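You operate a simulated robot arm through the tools that you are given. There is no shell and no other tool.

You run a simulated robot arm. Do the job below in one go: nothing can be reset, and whatever is moved stays where it is left.

## Task
Grease the steel strip of the press and close the purple tub.
Fine: use the brush and the purple tub's grease, and put the brush back in its pot; slide plate in first, out again after. Set down upright: grease brush. Where these are worked on the way, their far stop is far enough and under half their travel is too little: slide plate. A coat counts when it lies all over at full strength: go over it till it gets no stronger.

It is judged by the outcome, as a careful person would: the job done as asked, and still so three seconds after it is handed in. It fails if anything else is knocked over, pushed out of place, dropped, spilled or broken.

## Robot
A 7-joint arm with a two-finger parallel gripper, fixed in place. Base frame: the origin is at the foot of the arm, x ahead of it, y to its left, z up. Units: m, degrees, N and s.
Its first joint turns from -166.0 to 166.0 degrees. Payload 4.4 kg.
Tool frame: the origin (TCP) lies between the finger pads and is the grasp point; the fingertips stand 0.023 m ahead of it; z points along the fingers, y is the line along which they close. The gripper opens to 0.094 m. The fingers are 0.038 m wide and 0.01 m thick; the gripper's body (0.054 by 0.096 m) begins 0.039 m behind the TCP.
Orientation is that of the tool frame in the base frame, as a unit quaternion [x, y, z, w]. With the fingers straight down and closing along the base's y, the tool's x points along the base's -x, its y along +y and its z along -z.

## Interface
- The arm moves only by the tool step_arm. Its argument "series" is a list that holds one entry, the list of rows, each a list of 7 numbers: the turn, a rotation vector about the tool's x, y, z in degrees, then the shift along the tool's x, y, z in m, then the closure, from 0 (fully open) to 1 (shut). In form: [[[ax, ay, az, dx, dy, dz, jaw], ...]]. A call has 1 to 20 rows; each row shifts and turns the commanded pose from where the row before left it, along the tool's axes as they then stand. Each row takes 0.2 s and may step no farther than 0.05 m and 8.6 degrees from the row before; otherwise, or with a gripper value out of range, the whole call is refused. Where a pose cannot be reached the arm comes as near as it can. A force on the tool above 90 N (or 10 N above the force at the start of the call, whichever is more), or a blocked arm, ends the call early, and 0.2 s more pass. The fingers move at their own pace (about 0.072 m/s each) and stop on an object; they squeeze with about 30 N. The grip force told is the motor's: it shows also when the fingers shut on nothing. Time passes only in rows, and 0.2 s behind the last, so rows that do not move let the fingers close. It gives the time, the measured TCP pose, the force on the tool (base axes), the opening and the grip force at its end, in the units of the frame above (readings bear some noise), with the torque about the TCP (base axes, N m) and any sound that the robot's microphone picked up, and new pictures: "pictures" is both (left out), scene, wrist or none.
- Cameras (640 x 400 px; columns grow to the right, rows downward): "scene" is fixed at [0.221, -0.6503, 1.6412]; the picture's right is [0.92, -0.38, 0.00], its down [-0.16, -0.39, -0.91] and it looks along [0.35, 0.84, -0.42] (base axes); focal length 351 px, centre (320, 200). "wrist" rides on the gripper at [0.086, 0.016, -0.075] in the tool frame; the picture's right is [-0.18, 0.98, 0.00], its down [-0.58, -0.11, -0.81] and it looks along [-0.79, -0.15, 0.59] (tool axes); focal length 243 px, centre (320, 200). There is no depth. A picture from a camera that has moved, and an enlarged one, comes with that camera's place and axes in the base frame and with its lens.
- inspect(camera, box): a new picture of the part [left, top, right, bottom] of that camera's present view, enlarged. The clock stands still meanwhile.
- close_job(): hands the job in; it is judged then, once.

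Places have to be worked out from the pictures, the camera data and where the tool is seen. Open the gripper and draw the arm clear of the work before you hand the job in, unless the task says otherwise.

The tools are called after "Emit:" by a JSON object that holds its "fn" and its "kwargs". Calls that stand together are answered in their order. step_arm: Moves the arm, as the interface text tells. Its arguments: {"type":"object","properties":{"series":{"type":"array","items":{"type":"array","items":{"type":"array","items":{"type":"number"}}}},"pictures":{"type":"string","enum":["both","scene","wrist","none"]}},"required":["series"]} The other tools are called the same way: inspect (camera, box) takes an enlarged picture of a part of a camera's view; close_job () hands the job in.

At the start:

```text
time_s: 0.0
position: [0.677, 0.4205, 1.2569]
tool_rot: [0.001, 1.0, 0.0, 0.0]
ft_force: [0.0, 0.3, 0.1]
wrist_torque: [-0.01, -0.04, 0.01]
gripper_width: 0.094
grasp_force: 0.0
```

scene: 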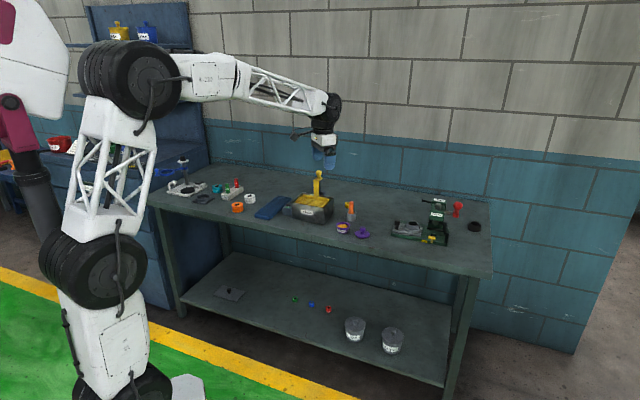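
wrist: 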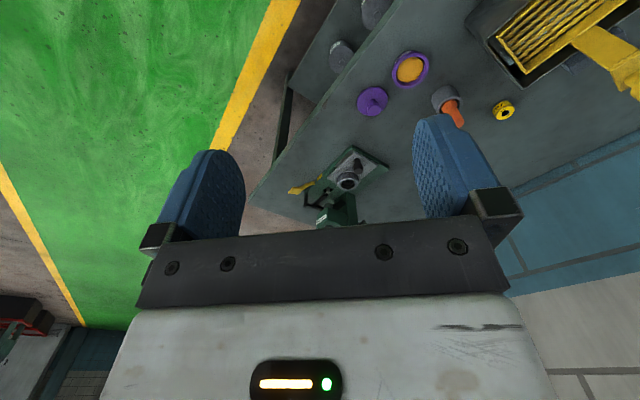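

The pictures show a bench with a purple tub, a brush in a pot, and a green press. I'll enlarge those areas before I move anything.

Emit:
{"fn": "inspect", "kwargs": {"camera": "scene", "box": [280, 160, 500, 260]}}

Emit:
{"fn": "inspect", "kwargs": {"camera": "scene", "box": [380, 185, 490, 255]}}

Emit:
{"fn": "inspect", "kwargs": {"camera": "wrist", "box": [240, 30, 540, 230]}}

Emit:
{"fn": "inspect", "kwargs": {"camera": "scene", "box": [320, 190, 390, 245]}}

```text
2.91 times, centred on (390, 210) of scene
camera zoom: at [0.221, -0.6503, 1.6412], right [0.92, -0.38, 0.0], down [-0.16, -0.39, -0.91], along [0.35, 0.84, -0.42], focal length 1022 px, centre (116, 171)
```

zoom: 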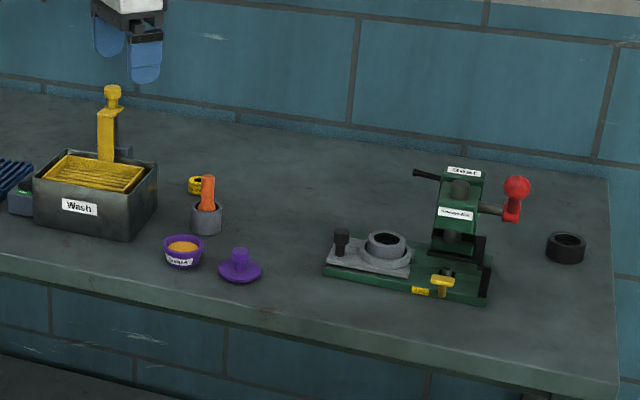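

```text
5.71 times, centred on (435, 220) of scene
camera zoom: at [0.221, -0.6503, 1.6412], right [0.92, -0.38, 0.0], down [-0.16, -0.39, -0.91], along [0.35, 0.84, -0.42], focal length 2007 px, centre (-337, 86)
```

zoom: 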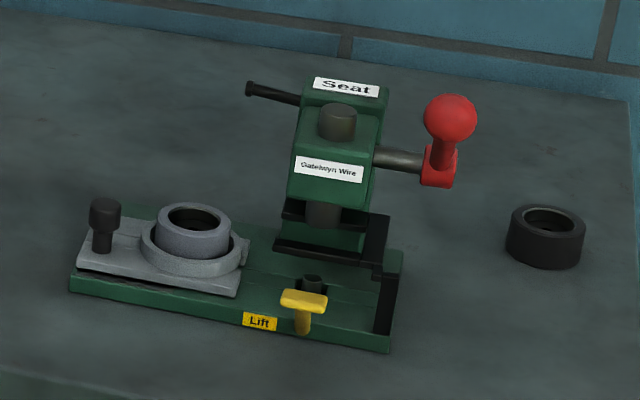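

```text
2.00 times, centred on (390, 130) of wrist
camera zoom: at [0.5908, 0.436, 1.3321], right [0.18, 0.98, 0.0], down [0.58, -0.11, 0.81], along [0.79, -0.15, -0.59], focal length 485 px, centre (180, 340)
```

zoom: 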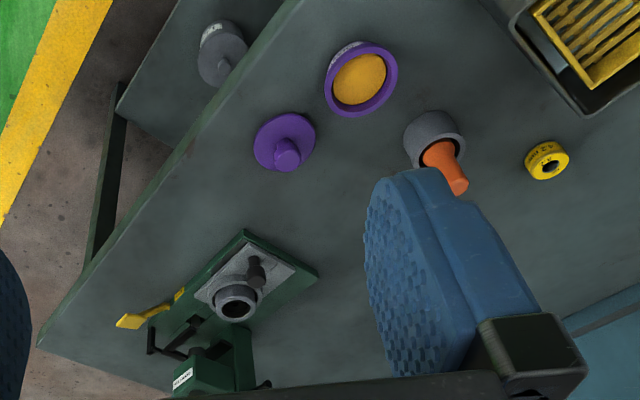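

```text
7.27 times, centred on (355, 218) of scene
camera zoom: at [0.221, -0.6503, 1.6412], right [0.92, -0.38, 0.0], down [-0.16, -0.39, -0.91], along [0.35, 0.84, -0.42], focal length 2554 px, centre (66, 73)
```

zoom: 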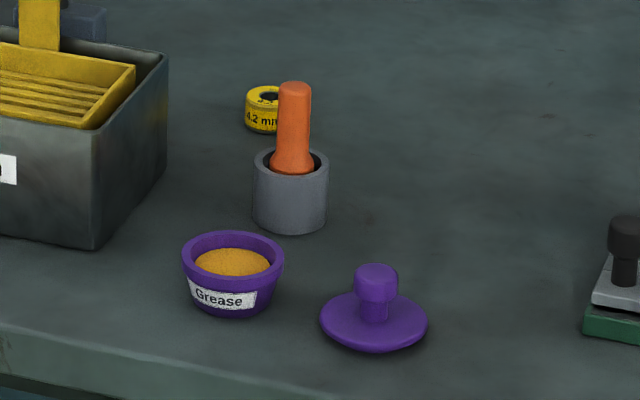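

The rays from the two cameras cross, which puts the tub near (0.83, 0.56, 0.88) and the press cup near (1.085, 0.42, 0.91). The bench is turned by about -45°. I'll move to a higher, closer viewpoint in free space to see the press better.

Emit:
{"fn": "step_arm", "kwargs": {"series": [[[0, 0, 0, -0.03, -0.005, 0.032, 0], [0, 0, 0, -0.03, -0.005, 0.032, 0], [0, 0, 0, -0.03, -0.005, 0.032, 0], [0, 0, 0, -0.03, -0.005, 0.032, 0], [0, 0, 0, 0, 0, 0, 0]]]}}

```text
time_s: 1.2
position: [0.7963, 0.3985, 1.1281]
tool_rot: [0.0, 1.0, 0.0, 0.0]
ft_force: [-0.3, 0.6, 0.3]
wrist_torque: [-0.02, -0.01, 0.01]
gripper_width: 0.094
grasp_force: 0.0
camera wrist: at [0.7102, 0.4151, 1.2028], right [0.18, 0.98, 0.0], down [0.58, -0.11, 0.81], along [0.79, -0.15, -0.59], focal length 243 px, centre (320, 200)
```

scene: 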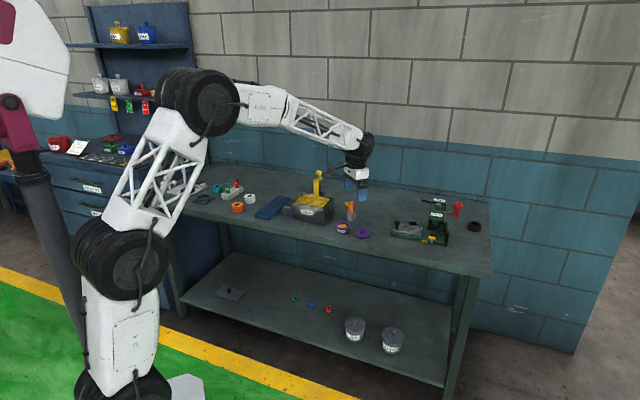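
wrist: 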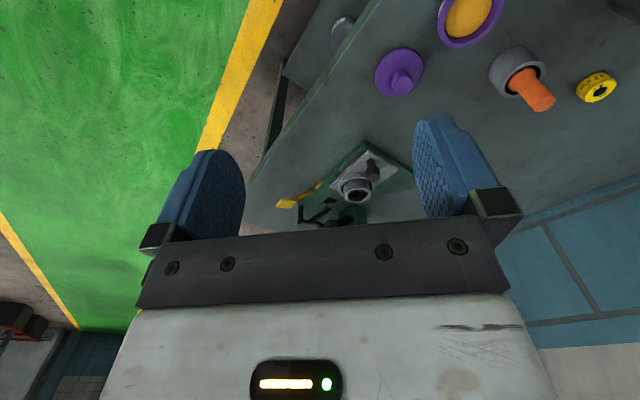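

The arm is moving freely and both views are clear. I'll enlarge the press and tub areas of the wrist view.

Emit:
{"fn": "inspect", "kwargs": {"camera": "wrist", "box": [240, 120, 440, 245]}}

Emit:
{"fn": "inspect", "kwargs": {"camera": "wrist", "box": [340, 0, 640, 140]}}

Emit:
{"fn": "inspect", "kwargs": {"camera": "scene", "box": [140, 140, 340, 260]}}

Emit:
{"fn": "inspect", "kwargs": {"camera": "scene", "box": [385, 212, 425, 244]}}

```text
3.20 times, centred on (340, 182) of wrist
camera zoom: at [0.7102, 0.4151, 1.2028], right [0.18, 0.98, 0.0], down [0.58, -0.11, 0.81], along [0.79, -0.15, -0.59], focal length 776 px, centre (256, 256)
```

zoom: 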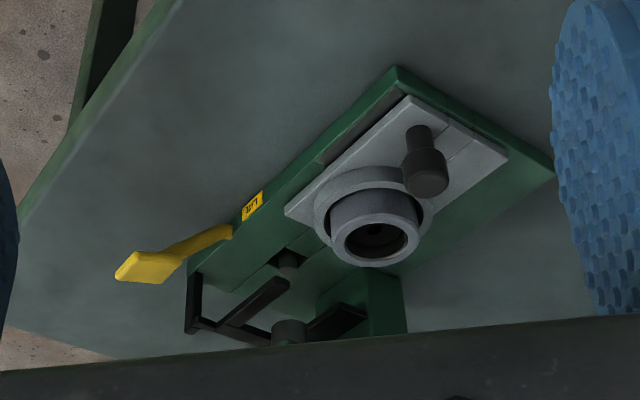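

```text
2.13 times, centred on (490, 70) of wrist
camera zoom: at [0.7102, 0.4151, 1.2028], right [0.18, 0.98, 0.0], down [0.58, -0.11, 0.81], along [0.79, -0.15, -0.59], focal length 518 px, centre (-43, 477)
```

zoom: 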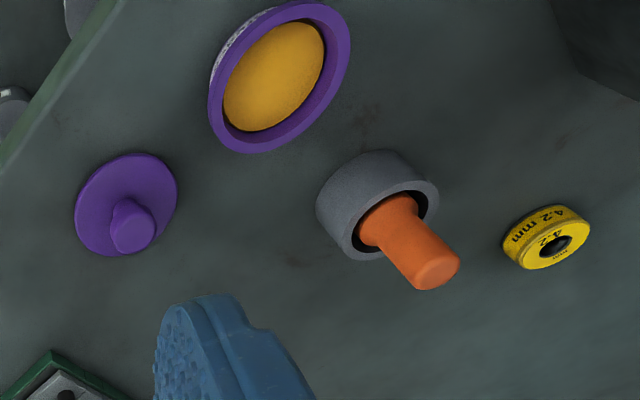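

```text
3.20 times, centred on (240, 200) of scene
camera zoom: at [0.221, -0.6503, 1.6412], right [0.92, -0.38, 0.0], down [-0.16, -0.39, -0.91], along [0.35, 0.84, -0.42], focal length 1124 px, centre (576, 200)
```

zoom: 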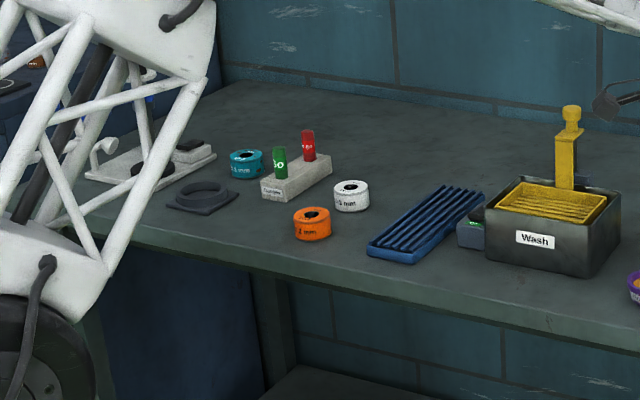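

```text
12.50 times, centred on (405, 228) of scene
camera zoom: at [0.221, -0.6503, 1.6412], right [0.92, -0.38, 0.0], down [-0.16, -0.39, -0.91], along [0.35, 0.84, -0.42], focal length 4390 px, centre (-742, -150)
```

zoom: 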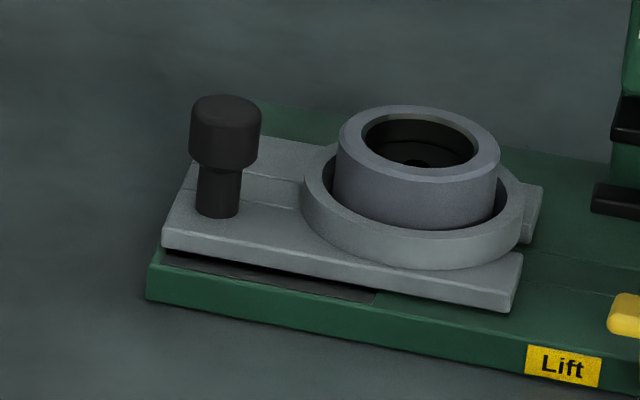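

The plate knob is near (1.034, 0.449, 0.927), the bush near (1.093, 0.419) and the slide direction is about (0.71, -0.71). The brush is near (0.907, 0.632) with its handle top at about 0.963. The dark strip lies under the plate. I'll yaw the tool 45° to face the bench squarely and test the reach above the brush.

Emit:
{"fn": "step_arm", "kwargs": {"series": [[[0, 0, -7.5, 0, 0, 0, 0], [0, 0, -7.5, 0, 0, 0, 0], [0, 0, -7.5, 0, 0, 0, 0], [0, 0, -7.5, 0, 0, 0, 0], [0, 0, -7.5, 0, 0, 0, 0], [0, 0, -7.5, 0, 0, 0, 0], [0, 0, 0, -0.0406, 0.0144, 0.013, 0], [0, 0, 0, -0.0406, 0.0144, 0.013, 0], [0, 0, 0, -0.0406, 0.0144, 0.013, 0], [0, 0, 0, -0.0406, 0.0144, 0.013, 0], [0, 0, 0, -0.0406, 0.0144, 0.013, 0], [0, 0, 0, -0.0406, 0.0144, 0.013, 0], [0, 0, 0, 0, 0, 0, 0]]]}}

```text
time_s: 4.0
position: [0.9079, 0.6327, 1.0505]
tool_rot: [-0.383, 0.924, 0.0, 0.0]
ft_force: [0.7, 0.2, 0.3]
wrist_torque: [-0.02, 0.02, 0.02]
gripper_width: 0.094
grasp_force: 0.0
camera wrist: at [0.8348, 0.5838, 1.1252], right [-0.56, 0.83, 0.0], down [0.49, 0.33, 0.81], along [0.67, 0.46, -0.59], focal length 243 px, centre (320, 200)
```

scene: 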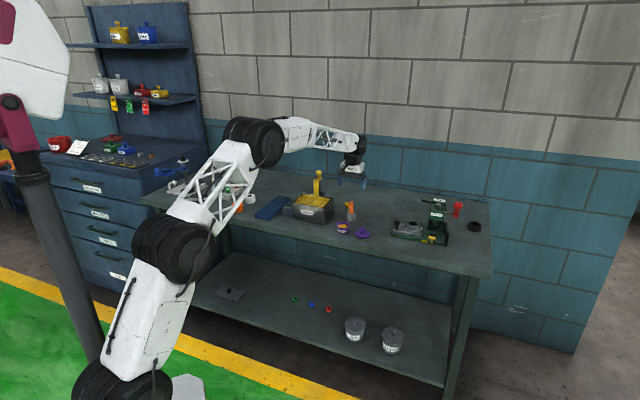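
wrist: 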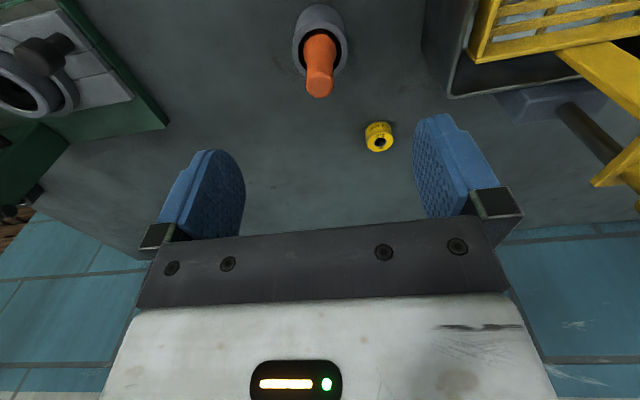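

The reach is fine with the tool pointing down, and the brush is confirmed at (0.906, 0.633). Next I'll fly over to the press, keeping above its head, to look at the clearance around the ram and knob.

Emit:
{"fn": "step_arm", "kwargs": {"series": [[[0, 0, 0, 0.0122, -0.0429, -0.00714, 0.5], [0, 0, 0, 0.0122, -0.0429, -0.00714, 0.5], [0, 0, 0, 0.0122, -0.0429, -0.00714, 0.5], [0, 0, 0, 0.0122, -0.0429, -0.00714, 0.5], [0, 0, 0, 0.0122, -0.0429, -0.00714, 0.5], [0, 0, 0, 0.0122, -0.0429, -0.00714, 0], [0, 0, 0, 0.0122, -0.0429, -0.00714, 0], [0, 0, 0, 0, 0, 0, 0]]]}}

Emit:
{"fn": "inspect", "kwargs": {"camera": "wrist", "box": [160, 0, 480, 200]}}

Emit:
{"fn": "inspect", "kwargs": {"camera": "scene", "box": [380, 185, 490, 255]}}

```text
time_s: 5.8
position: [1.0597, 0.3589, 1.1008]
tool_rot: [-0.382, 0.924, 0.001, 0.0]
ft_force: [0.4, -0.5, 0.3]
wrist_torque: [0.01, 0.0, -0.03]
gripper_width: 0.0941
grasp_force: 0.0
camera wrist: at [0.988, 0.3109, 1.1757], right [-0.56, 0.83, 0.0], down [0.49, 0.33, 0.81], along [0.67, 0.46, -0.59], focal length 243 px, centre (320, 200)
```

scene: 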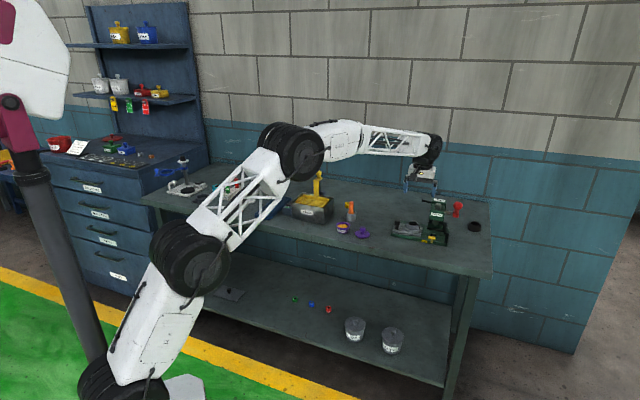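
wrist: 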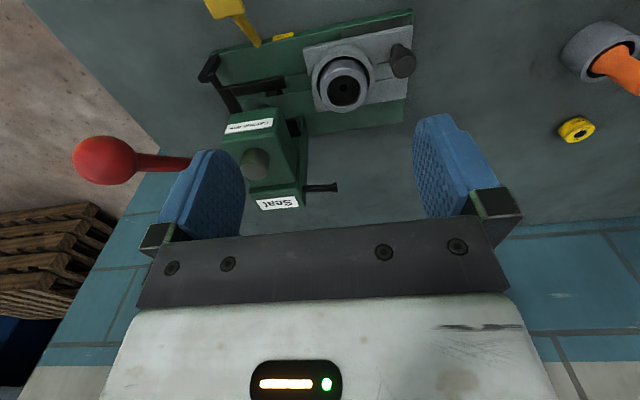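

```text
2.00 times, centred on (320, 100) of wrist
camera zoom: at [0.988, 0.3109, 1.1757], right [-0.56, 0.83, 0.0], down [0.49, 0.33, 0.81], along [0.67, 0.46, -0.59], focal length 485 px, centre (320, 400)
```

zoom: 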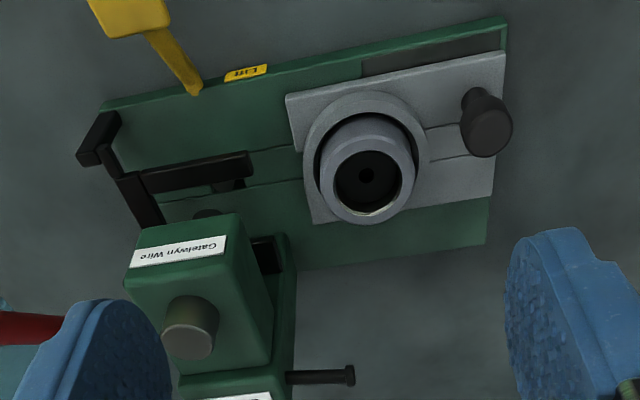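

```text
5.71 times, centred on (435, 220) of scene
camera zoom: at [0.221, -0.6503, 1.6412], right [0.92, -0.38, 0.0], down [-0.16, -0.39, -0.91], along [0.35, 0.84, -0.42], focal length 2007 px, centre (-337, 86)
```

zoom: 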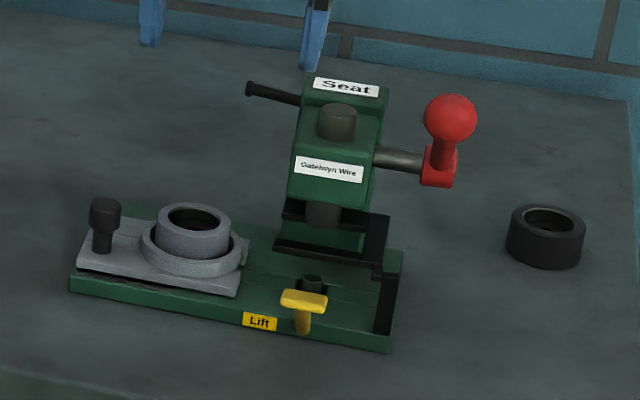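

The head is close to where the knob ends up, so I won't grip the knob. I'll push it with the outer face of a half-open finger, which keeps the gripper body away from the head. First I'll position just outside the knob at knob height.

Emit:
{"fn": "step_arm", "kwargs": {"series": [[[0, 0, 0, -0.0112, 0.0387, 0.01, 0.362], [0, 0, 0, -0.0112, 0.0387, 0.02, 0.362], [0, 0, 0, -0.0112, 0.0387, 0.03, 0.362], [0, 0, 0, -0.0112, 0.0387, 0.04, 0.362], [0, 0, 0, 0, 0, 0.025, 0.362], [0, 0, 0, 0, 0, 0.025, 0.362], [0, 0, 0, 0, 0, 0.024, 0.362], [0, 0, 0, 0, 0, 0, 0.362]]]}}

Emit:
{"fn": "inspect", "kwargs": {"camera": "scene", "box": [330, 175, 460, 255]}}

```text
refused: row 3 steps farther than a row can; nothing moved
```

```text
4.92 times, centred on (395, 215) of scene
camera zoom: at [0.221, -0.6503, 1.6412], right [0.92, -0.38, 0.0], down [-0.16, -0.39, -0.91], along [0.35, 0.84, -0.42], focal length 1729 px, centre (-49, 126)
```

zoom: 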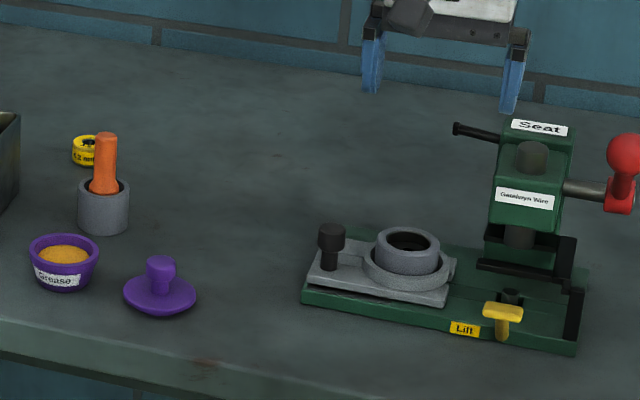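

The call was refused because one row stepped too far. I'll send the same path again with smaller rows.

Emit:
{"fn": "step_arm", "kwargs": {"series": [[[0, 0, 0, -0.0112, 0.0387, 0.01, 0.362], [0, 0, 0, -0.0112, 0.0387, 0.015, 0.362], [0, 0, 0, -0.0112, 0.0387, 0.02, 0.362], [0, 0, 0, -0.0112, 0.0387, 0.025, 0.362], [0, 0, 0, 0, 0, 0.03, 0.362], [0, 0, 0, 0, 0, 0.025, 0.362], [0, 0, 0, 0, 0, 0.025, 0.362], [0, 0, 0, 0, 0, 0.024, 0.362], [0, 0, 0, 0, 0, 0, 0.362]]]}}

Emit:
{"fn": "inspect", "kwargs": {"camera": "scene", "box": [330, 175, 460, 255]}}

```text
time_s: 7.8
position: [0.9825, 0.5009, 0.9265]
tool_rot: [-0.382, 0.924, 0.0, 0.001]
ft_force: [0.3, 0.3, 0.6]
wrist_torque: [0.02, -0.01, -0.02]
gripper_width: 0.0601
grasp_force: 0.0
camera wrist: at [0.9103, 0.4516, 1.0018], right [-0.56, 0.83, 0.0], down [0.49, 0.33, 0.81], along [0.67, 0.46, -0.59], focal length 243 px, centre (320, 200)
```

scene: 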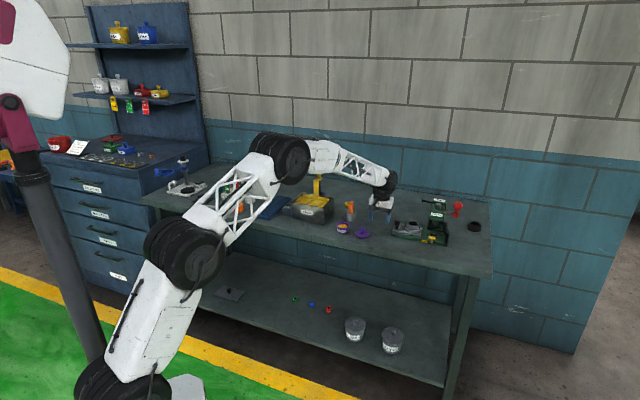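
wrist: 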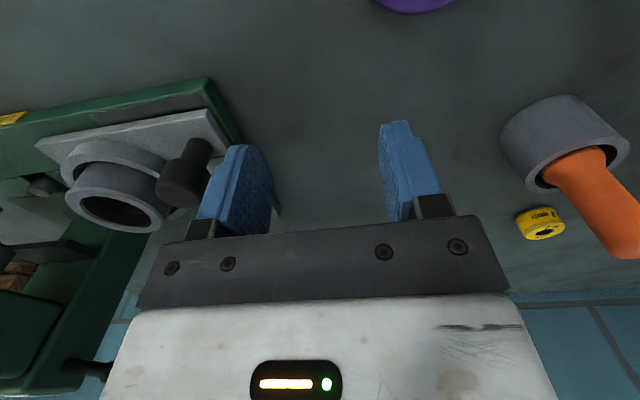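

```text
4.92 times, centred on (395, 215) of scene
camera zoom: at [0.221, -0.6503, 1.6412], right [0.92, -0.38, 0.0], down [-0.16, -0.39, -0.91], along [0.35, 0.84, -0.42], focal length 1729 px, centre (-49, 126)
```

zoom: 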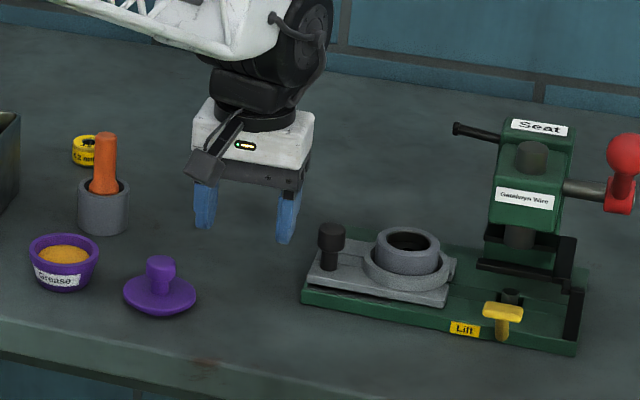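

The finger is level with the knob, just outside it. I'll open the gripper fully so the hand stays farther from the head, then push along the slide direction and watch the force.

Emit:
{"fn": "step_arm", "kwargs": {"series": [[[0, 0, 0, 0, 0.01, 0, 0.362], [0, 0, 0, 0, 0, 0, 0], [0, 0, 0, 0, 0, 0, 0], [0, 0, 0, 0, -0.01, 0, 0], [0, 0, 0, 0, -0.01, 0, 0], [0, 0, 0, 0, -0.01, 0, 0], [0, 0, 0, 0, -0.01, 0, 0], [0, 0, 0, 0, -0.01, 0, 0], [0, 0, 0, 0, -0.01, 0, 0]]]}}

Emit:
{"fn": "inspect", "kwargs": {"camera": "scene", "box": [330, 175, 460, 255]}}

```text
time_s: 9.8
position: [1.0174, 0.4646, 0.9265]
tool_rot: [-0.383, 0.924, 0.0, 0.0]
ft_force: [0.9, 0.4, 0.6]
wrist_torque: [-0.04, 0.0, -0.02]
gripper_width: 0.0943
grasp_force: 0.1
camera wrist: at [0.9451, 0.4157, 1.0022], right [-0.56, 0.83, 0.0], down [0.49, 0.33, 0.81], along [0.67, 0.46, -0.59], focal length 243 px, centre (320, 200)
```

scene: 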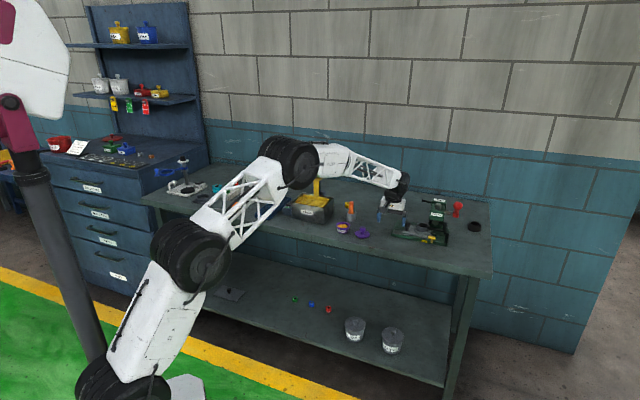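
wrist: 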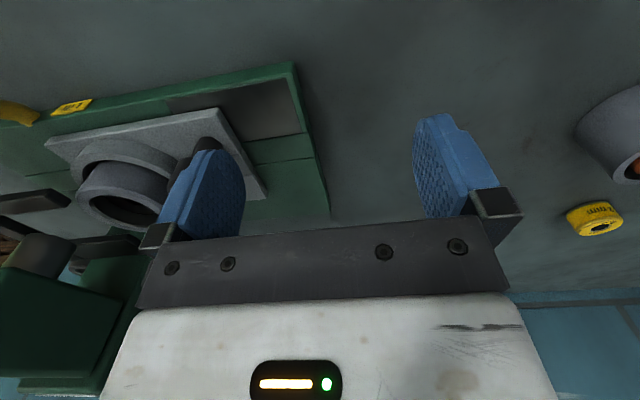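

```text
4.92 times, centred on (395, 215) of scene
camera zoom: at [0.221, -0.6503, 1.6412], right [0.92, -0.38, 0.0], down [-0.16, -0.39, -0.91], along [0.35, 0.84, -0.42], focal length 1729 px, centre (-49, 126)
```

zoom: 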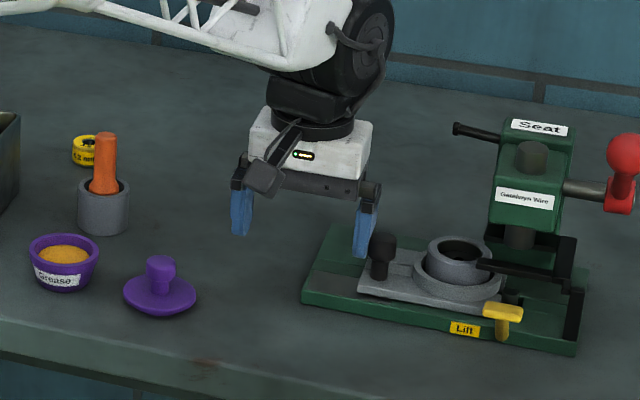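

The plate slides with almost no force, and the dark strip is coming into view at the front half of the base. I'll keep pushing gently.

Emit:
{"fn": "step_arm", "kwargs": {"series": [[[0, 0, 0, 0, -0.01, 0, 0], [0, 0, 0, 0, -0.01, 0, 0], [0, 0, 0, 0, -0.01, 0, 0], [0, 0, 0, 0, -0.01, 0, 0]]]}}

Emit:
{"fn": "inspect", "kwargs": {"camera": "scene", "box": [365, 180, 475, 250]}}

```text
time_s: 10.8
position: [1.0473, 0.438, 0.926]
tool_rot: [-0.383, 0.924, 0.001, 0.0]
ft_force: [0.2, 0.1, -0.6]
wrist_torque: [0.0, 0.0, 0.0]
gripper_width: 0.0939
grasp_force: 0.0
camera wrist: at [0.9737, 0.3872, 1.0016], right [-0.57, 0.82, 0.0], down [0.49, 0.33, 0.81], along [0.66, 0.46, -0.59], focal length 243 px, centre (320, 200)
```

scene: 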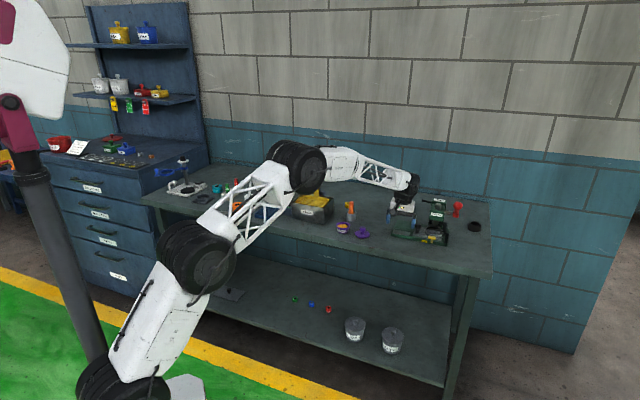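
wrist: 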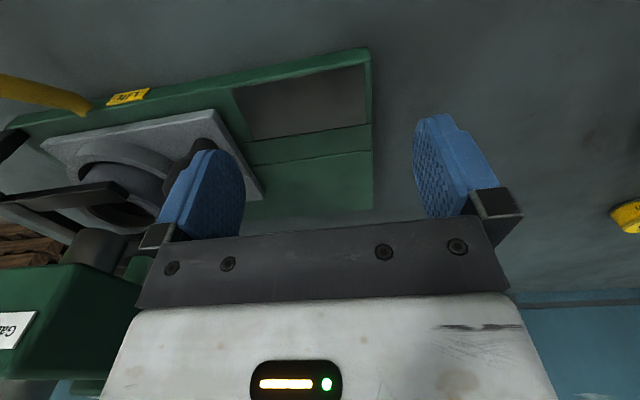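

```text
5.71 times, centred on (420, 215) of scene
camera zoom: at [0.221, -0.6503, 1.6412], right [0.92, -0.38, 0.0], down [-0.16, -0.39, -0.91], along [0.35, 0.84, -0.42], focal length 2007 px, centre (-251, 114)
```

zoom: 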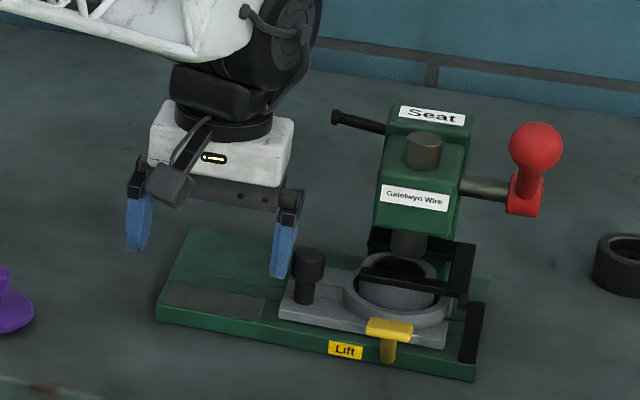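

The plate is nearly home, with the bush entering under the ram. I'll push in small steps until the force shows the stop.

Emit:
{"fn": "step_arm", "kwargs": {"series": [[[0, 0, 0, 0, -0.004, 0, 0], [0, 0, 0, 0, -0.004, 0, 0], [0, 0, 0, 0, 0, 0, 0]]], "pictures": "wrist"}}

Emit:
{"fn": "inspect", "kwargs": {"camera": "scene", "box": [365, 180, 475, 250]}}

```text
time_s: 11.6
position: [1.0512, 0.432, 0.9271]
tool_rot: [-0.383, 0.924, 0.0, -0.001]
ft_force: [-13.4, 8.6, -0.1]
wrist_torque: [0.02, 0.03, -0.2]
gripper_width: 0.0872
grasp_force: 0.0
camera wrist: at [0.9788, 0.3829, 1.0013], right [-0.57, 0.82, 0.0], down [0.49, 0.33, 0.81], along [0.66, 0.46, -0.59], focal length 243 px, centre (320, 200)
```

wrist: 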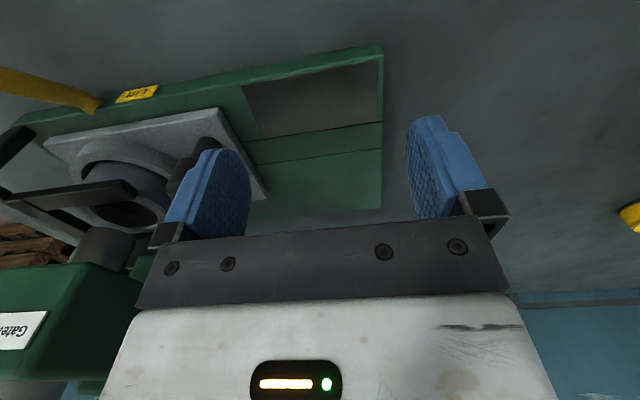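

```text
5.71 times, centred on (420, 215) of scene
camera zoom: at [0.221, -0.6503, 1.6412], right [0.92, -0.38, 0.0], down [-0.16, -0.39, -0.91], along [0.35, 0.84, -0.42], focal length 2007 px, centre (-251, 114)
```

zoom: 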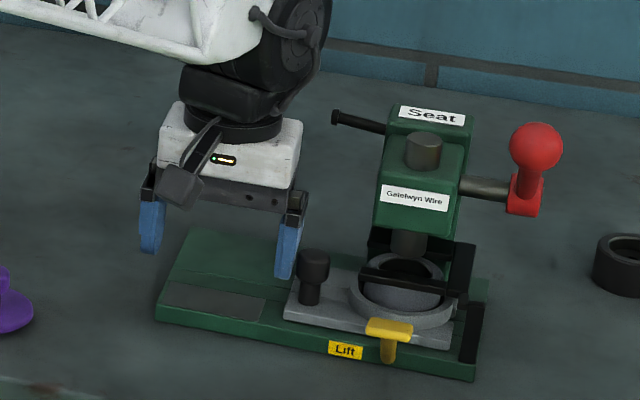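

The 16 N reading and the finger giving way show the plate is at its far stop. The strip is fully uncovered, with e1 = (x-y)·0.707 from about 0.403 to 0.474 and e2 = (x+y)·0.707 from about 1.023 to 1.056. I'll back off, rise, and go above the brush.

Emit:
{"fn": "step_arm", "kwargs": {"series": [[[0, 0, 0, 0, 0.01, 0, 0], [0, 0, 0, 0, 0.01, 0, 0], [0, 0, 0, 0, 0, -0.03, 0], [0, 0, 0, 0, 0, -0.04, 0], [0, 0, 0, 0, 0, -0.04, 0], [0, 0, 0, -0.0066, 0.0374, -0.005, 0], [0, 0, 0, -0.0066, 0.0374, -0.005, 0], [0, 0, 0, -0.0066, 0.0374, -0.005, 0], [0, 0, 0, -0.0066, 0.0374, 0, 0], [0, 0, 0, -0.0066, 0.0374, 0, 0], [0, 0, 0, -0.0066, 0.0374, 0, 0], [0, 0, 0, 0, 0, 0, 0]]]}}

Emit:
{"fn": "inspect", "kwargs": {"camera": "scene", "box": [365, 180, 475, 250]}}

Emit:
{"fn": "inspect", "kwargs": {"camera": "wrist", "box": [220, 0, 420, 125]}}

```text
time_s: 14.2
position: [0.9087, 0.6321, 1.0519]
tool_rot: [-0.382, 0.924, 0.0, 0.001]
ft_force: [-0.1, -0.3, -0.5]
wrist_torque: [0.0, 0.02, 0.03]
gripper_width: 0.094
grasp_force: 0.0
camera wrist: at [0.8358, 0.5835, 1.1269], right [-0.56, 0.83, 0.0], down [0.49, 0.33, 0.81], along [0.67, 0.46, -0.59], focal length 243 px, centre (320, 200)
```

scene: 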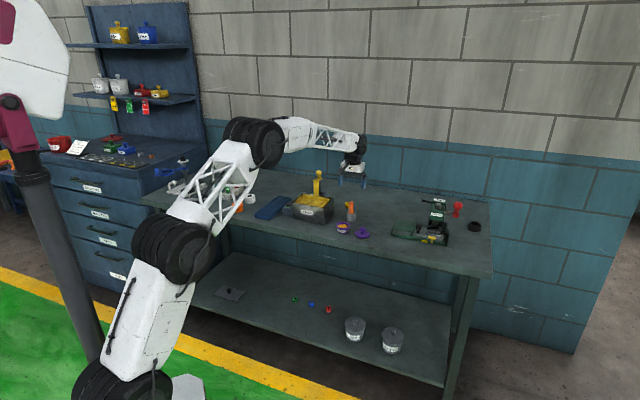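
wrist: 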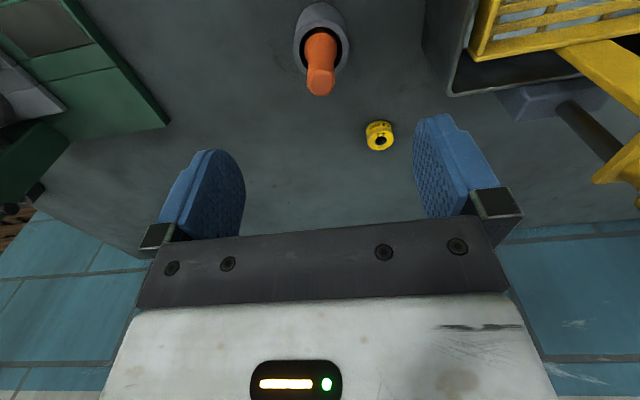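

```text
5.71 times, centred on (420, 215) of scene
camera zoom: at [0.221, -0.6503, 1.6412], right [0.92, -0.38, 0.0], down [-0.16, -0.39, -0.91], along [0.35, 0.84, -0.42], focal length 2007 px, centre (-251, 114)
```

zoom: 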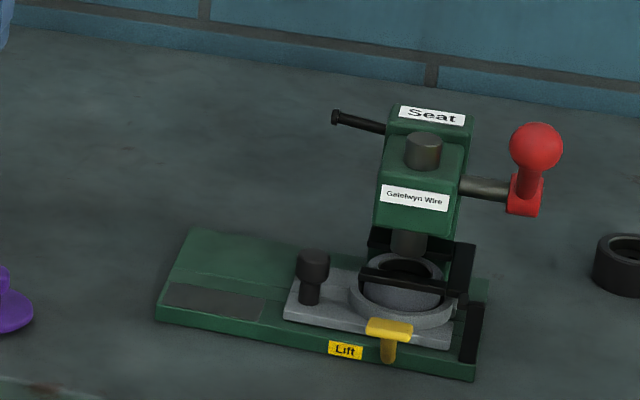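

```text
3.20 times, centred on (320, 62) of wrist
camera zoom: at [0.8358, 0.5835, 1.1269], right [-0.56, 0.83, 0.0], down [0.49, 0.33, 0.81], along [0.67, 0.46, -0.59], focal length 776 px, centre (320, 640)
```

zoom: 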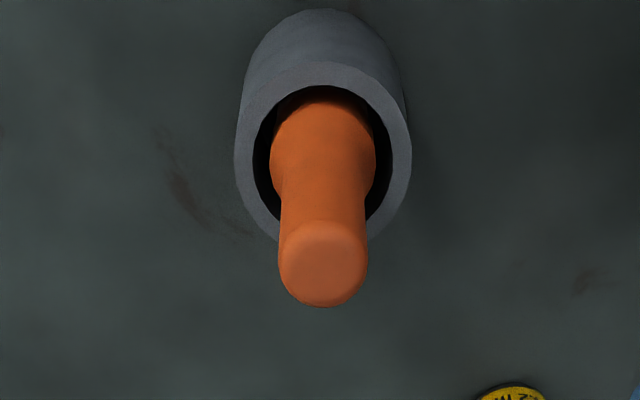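

The plate stays in and the strip is clear. The brush sits right below the gripper, about 2 mm off. I'll descend so the fingertips stay above the pot rim, at TCP z of about 0.951, and grip the handle.

Emit:
{"fn": "step_arm", "kwargs": {"series": [[[0, 0, 0, 0, 0.0018, 0.03, 0], [0, 0, 0, 0, 0, 0.03, 0], [0, 0, 0, 0, 0, 0.03, 0], [0, 0, 0, 0, 0, 0.011, 0], [0, 0, 0, 0, 0, 0, 0]]]}}

Emit:
{"fn": "inspect", "kwargs": {"camera": "scene", "box": [320, 190, 390, 245]}}

```text
time_s: 15.4
position: [0.905, 0.6344, 0.9511]
tool_rot: [-0.383, 0.924, 0.001, -0.001]
ft_force: [0.8, -1.1, 0.1]
wrist_torque: [-0.01, 0.06, 0.03]
gripper_width: 0.0939
grasp_force: 0.0
camera wrist: at [0.8334, 0.5849, 1.0259], right [-0.56, 0.83, 0.0], down [0.49, 0.33, 0.81], along [0.67, 0.46, -0.59], focal length 243 px, centre (320, 200)
```

scene: 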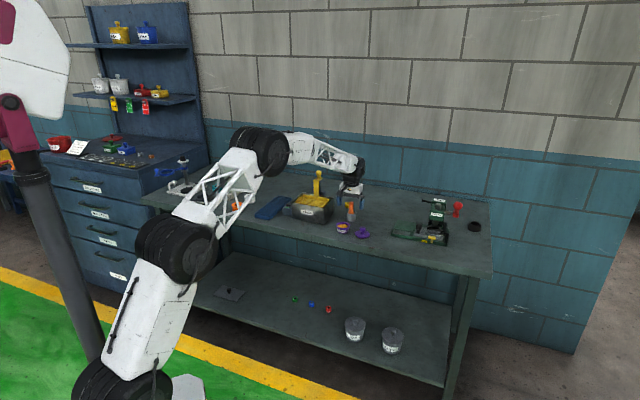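
wrist: 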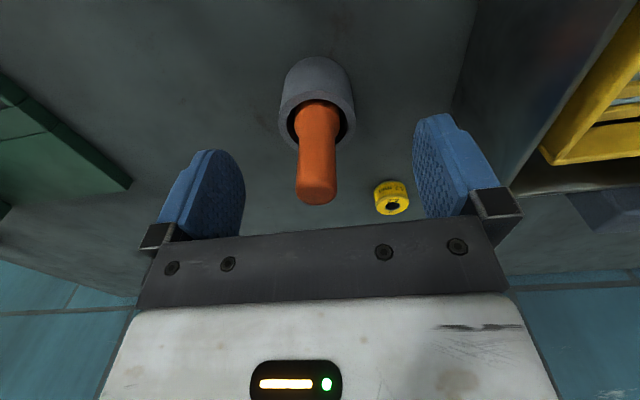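

```text
7.27 times, centred on (355, 218) of scene
camera zoom: at [0.221, -0.6503, 1.6412], right [0.92, -0.38, 0.0], down [-0.16, -0.39, -0.91], along [0.35, 0.84, -0.42], focal length 2554 px, centre (66, 73)
```

zoom: 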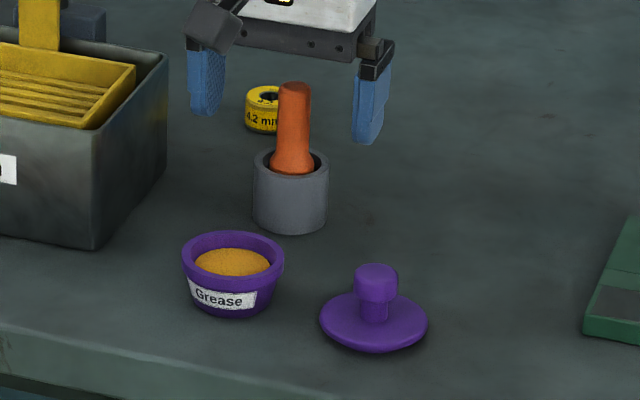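

The handle is centred between the fingers within 1–2 mm. I'll make a 1 mm correction and close on it.

Emit:
{"fn": "step_arm", "kwargs": {"series": [[[0, 0, 0, 0, -0.001, 0, 0.3], [0, 0, 0, 0, 0, 0, 0.6], [0, 0, 0, 0, 0, 0, 1], [0, 0, 0, 0, 0, 0, 1], [0, 0, 0, 0, 0, 0, 1]]], "pictures": "wrist"}}

Emit:
{"fn": "inspect", "kwargs": {"camera": "scene", "box": [320, 190, 390, 245]}}

```text
time_s: 16.6
position: [0.9066, 0.6339, 0.9509]
tool_rot: [-0.382, 0.924, 0.0, 0.0]
ft_force: [0.3, 0.7, 0.3]
wrist_torque: [0.0, 0.0, -0.01]
gripper_width: 0.0188
grasp_force: 29.8
camera wrist: at [0.8343, 0.5841, 1.0256], right [-0.56, 0.83, 0.0], down [0.49, 0.33, 0.81], along [0.67, 0.46, -0.59], focal length 243 px, centre (320, 200)
```

wrist: 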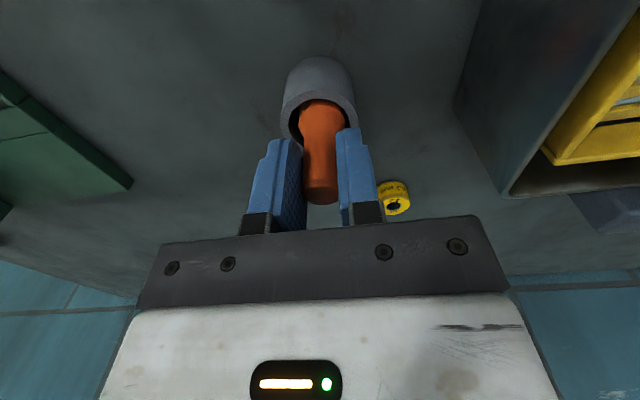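

```text
7.27 times, centred on (355, 218) of scene
camera zoom: at [0.221, -0.6503, 1.6412], right [0.92, -0.38, 0.0], down [-0.16, -0.39, -0.91], along [0.35, 0.84, -0.42], focal length 2554 px, centre (66, 73)
```

zoom: 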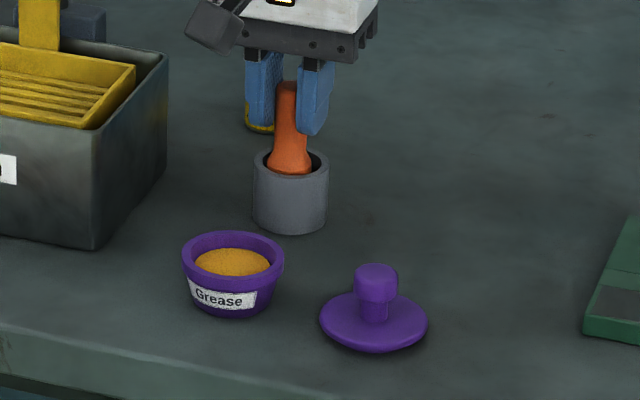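

The brush is gripped at 30 N with 18.8 mm between the fingers. I'll lift it straight up out of the pot and look at its bristles.

Emit:
{"fn": "step_arm", "kwargs": {"series": [[[0, 0, 0, 0, 0, -0.015, 1], [0, 0, 0, 0, 0, -0.02, 1], [0, 0, 0, 0, 0, -0.025, 1], [0, 0, 0, 0, 0, -0.025, 1], [0, 0, 0, 0, 0, -0.025, 1], [0, 0, 0, 0, 0, 0, 1]]]}}

Emit:
{"fn": "inspect", "kwargs": {"camera": "scene", "box": [310, 160, 390, 245]}}

Emit:
{"fn": "inspect", "kwargs": {"camera": "wrist", "box": [240, 0, 400, 200]}}

```text
time_s: 18.0
position: [0.9047, 0.6325, 1.0606]
tool_rot: [-0.383, 0.924, 0.0, 0.0]
ft_force: [-0.3, -0.5, -0.2]
wrist_torque: [0.01, -0.02, 0.0]
gripper_width: 0.0195
grasp_force: 29.7
camera wrist: at [0.8335, 0.584, 1.1359], right [-0.56, 0.83, 0.0], down [0.49, 0.33, 0.81], along [0.67, 0.46, -0.59], focal length 243 px, centre (320, 200)
```

scene: 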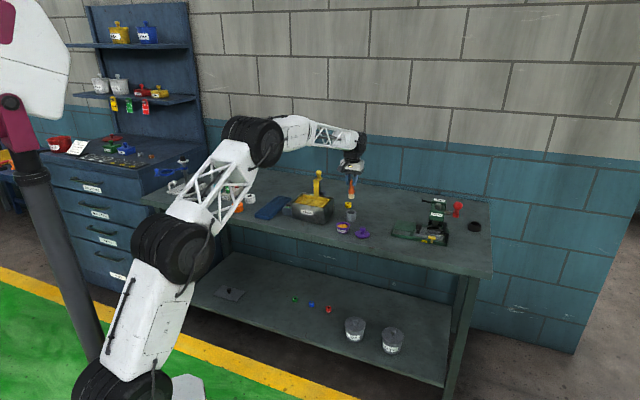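
wrist: 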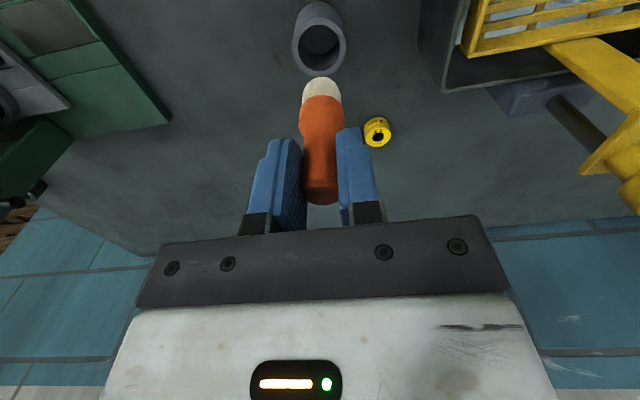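

```text
4.71 times, centred on (350, 202) of scene
camera zoom: at [0.221, -0.6503, 1.6412], right [0.92, -0.38, 0.0], down [-0.16, -0.39, -0.91], along [0.35, 0.84, -0.42], focal length 1653 px, centre (179, 188)
```

zoom: 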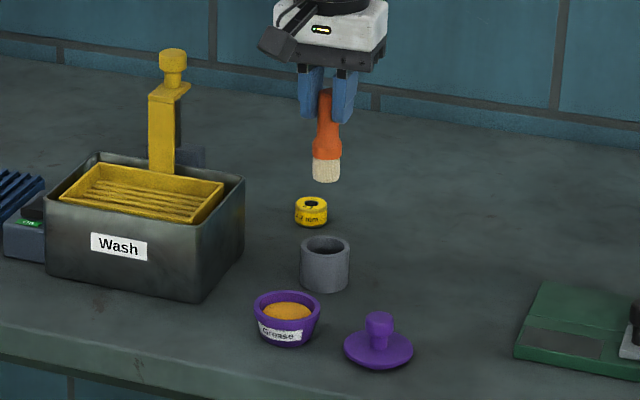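

```text
2.00 times, centred on (320, 100) of wrist
camera zoom: at [0.8335, 0.584, 1.1359], right [-0.56, 0.83, 0.0], down [0.49, 0.33, 0.81], along [0.67, 0.46, -0.59], focal length 485 px, centre (320, 400)
```

zoom: 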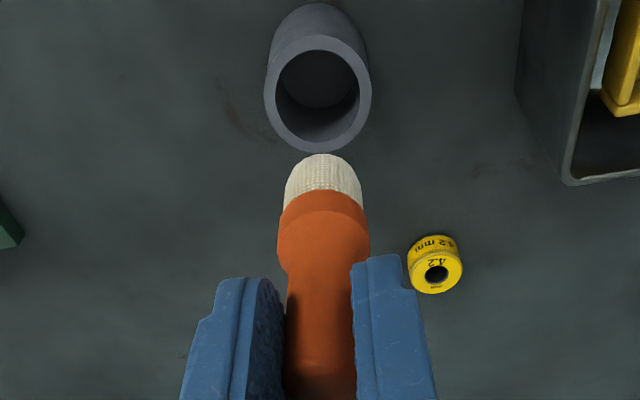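

The brush is vertical, with round bristles about 25 mm across and their tip about 73.5 mm below the TCP. Next I'll carry it over the tub and check the alignment.

Emit:
{"fn": "step_arm", "kwargs": {"series": [[[0, 0, 0, 0.0265, 0, 0, 1], [0, 0, 0, 0.0265, 0, 0.003, 1], [0, 0, 0, 0.0265, 0, 0.003, 1], [0, 0, 0, 0.0265, 0, 0.004, 1], [0, 0, 0, 0, 0, 0, 1]]]}}

Emit:
{"fn": "inspect", "kwargs": {"camera": "scene", "box": [310, 170, 390, 245]}}

Emit:
{"fn": "inspect", "kwargs": {"camera": "wrist", "box": [240, 0, 400, 200]}}

```text
time_s: 19.2
position: [0.8297, 0.5591, 1.0528]
tool_rot: [-0.382, 0.924, 0.0, 0.0]
ft_force: [-0.2, 0.3, -0.9]
wrist_torque: [-0.01, 0.03, 0.04]
gripper_width: 0.0192
grasp_force: 30.5
camera wrist: at [0.758, 0.5089, 1.1275], right [-0.56, 0.83, 0.0], down [0.49, 0.33, 0.81], along [0.67, 0.46, -0.59], focal length 243 px, centre (320, 200)
```

scene: 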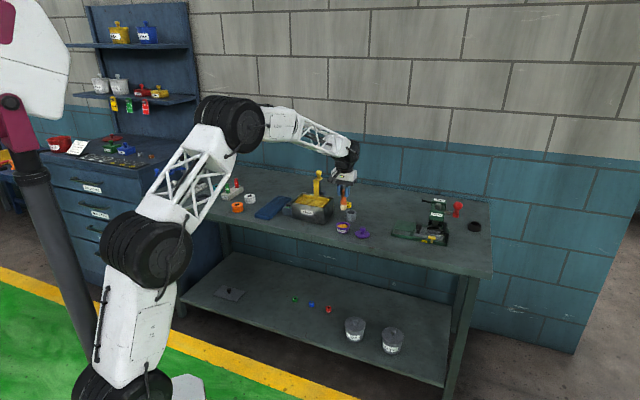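
wrist: 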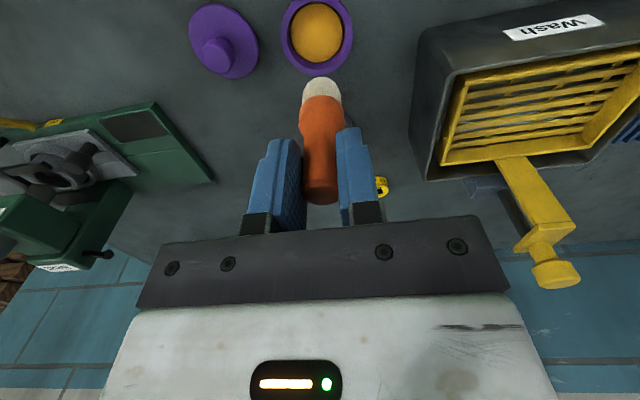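

```text
5.33 times, centred on (350, 208) of scene
camera zoom: at [0.221, -0.6503, 1.6412], right [0.92, -0.38, 0.0], down [-0.16, -0.39, -0.91], along [0.35, 0.84, -0.42], focal length 1873 px, centre (160, 160)
```

zoom: 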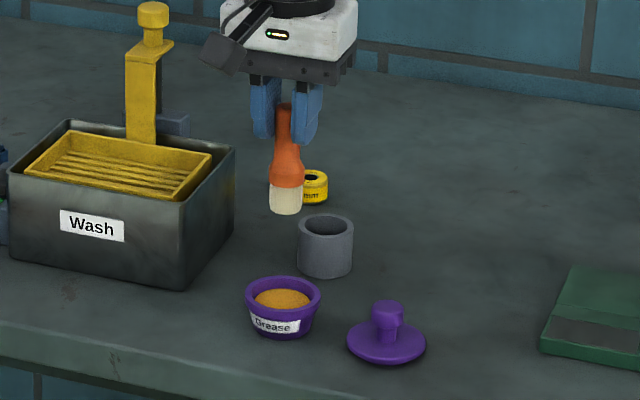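

```text
2.00 times, centred on (320, 100) of wrist
camera zoom: at [0.758, 0.5089, 1.1275], right [-0.56, 0.83, 0.0], down [0.49, 0.33, 0.81], along [0.67, 0.46, -0.59], focal length 485 px, centre (320, 400)
```

zoom: 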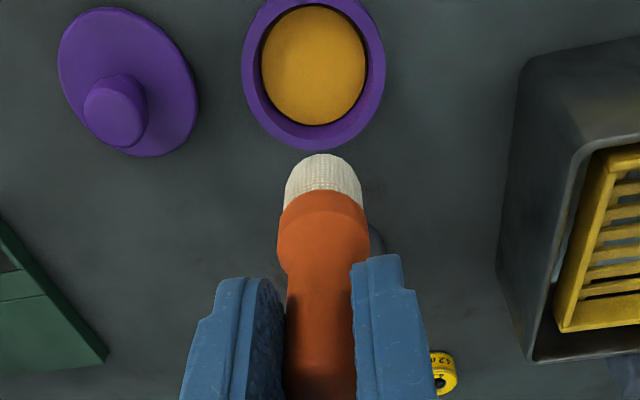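

The tub centre is about 3 mm along +e1 and 3 mm along -e2 from the brush. I'll correct for that and descend until the bristle tip is about level with the rim, then check.

Emit:
{"fn": "step_arm", "kwargs": {"series": [[[0, 0, 0, 0.003, -0.0033, 0.02, 1], [0, 0, 0, 0, 0, 0.02, 1], [0, 0, 0, 0, 0, 0.02, 1], [0, 0, 0, 0, 0, 0.02, 1], [0, 0, 0, 0, 0, 0, 1]]], "pictures": "wrist"}}

Emit:
{"fn": "inspect", "kwargs": {"camera": "scene", "box": [320, 195, 380, 240]}}

Emit:
{"fn": "inspect", "kwargs": {"camera": "wrist", "box": [240, 0, 400, 200]}}

```text
time_s: 20.4
position: [0.8318, 0.554, 0.9707]
tool_rot: [-0.382, 0.924, 0.0, 0.001]
ft_force: [-0.6, -0.5, 5.4]
wrist_torque: [0.05, -0.05, 0.01]
gripper_width: 0.0192
grasp_force: 29.5
camera wrist: at [0.7587, 0.5049, 1.045], right [-0.56, 0.83, 0.0], down [0.49, 0.33, 0.81], along [0.67, 0.46, -0.59], focal length 243 px, centre (320, 200)
```

wrist: 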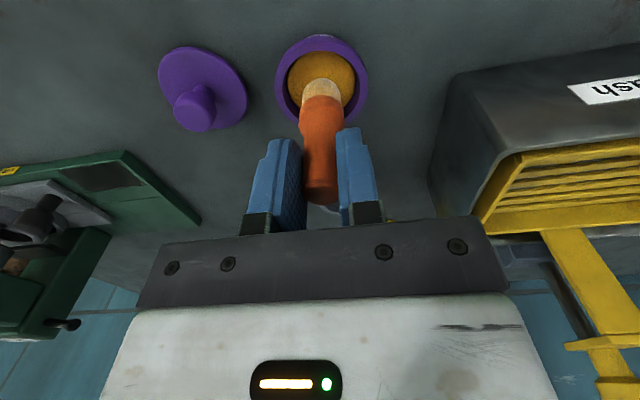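

```text
8.89 times, centred on (350, 218) of scene
camera zoom: at [0.221, -0.6503, 1.6412], right [0.92, -0.38, 0.0], down [-0.16, -0.39, -0.91], along [0.35, 0.84, -0.42], focal length 3122 px, centre (53, 44)
```

zoom: 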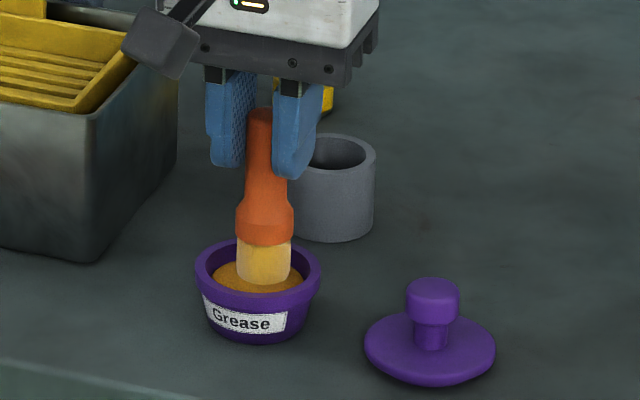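

```text
2.00 times, centred on (320, 100) of wrist
camera zoom: at [0.7587, 0.5049, 1.045], right [-0.56, 0.83, 0.0], down [0.49, 0.33, 0.81], along [0.67, 0.46, -0.59], focal length 485 px, centre (320, 400)
```

zoom: 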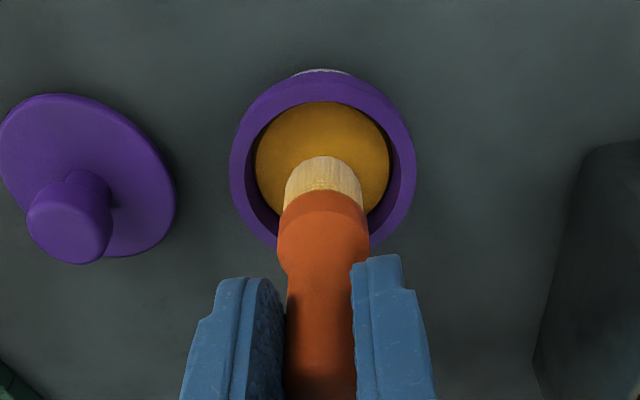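

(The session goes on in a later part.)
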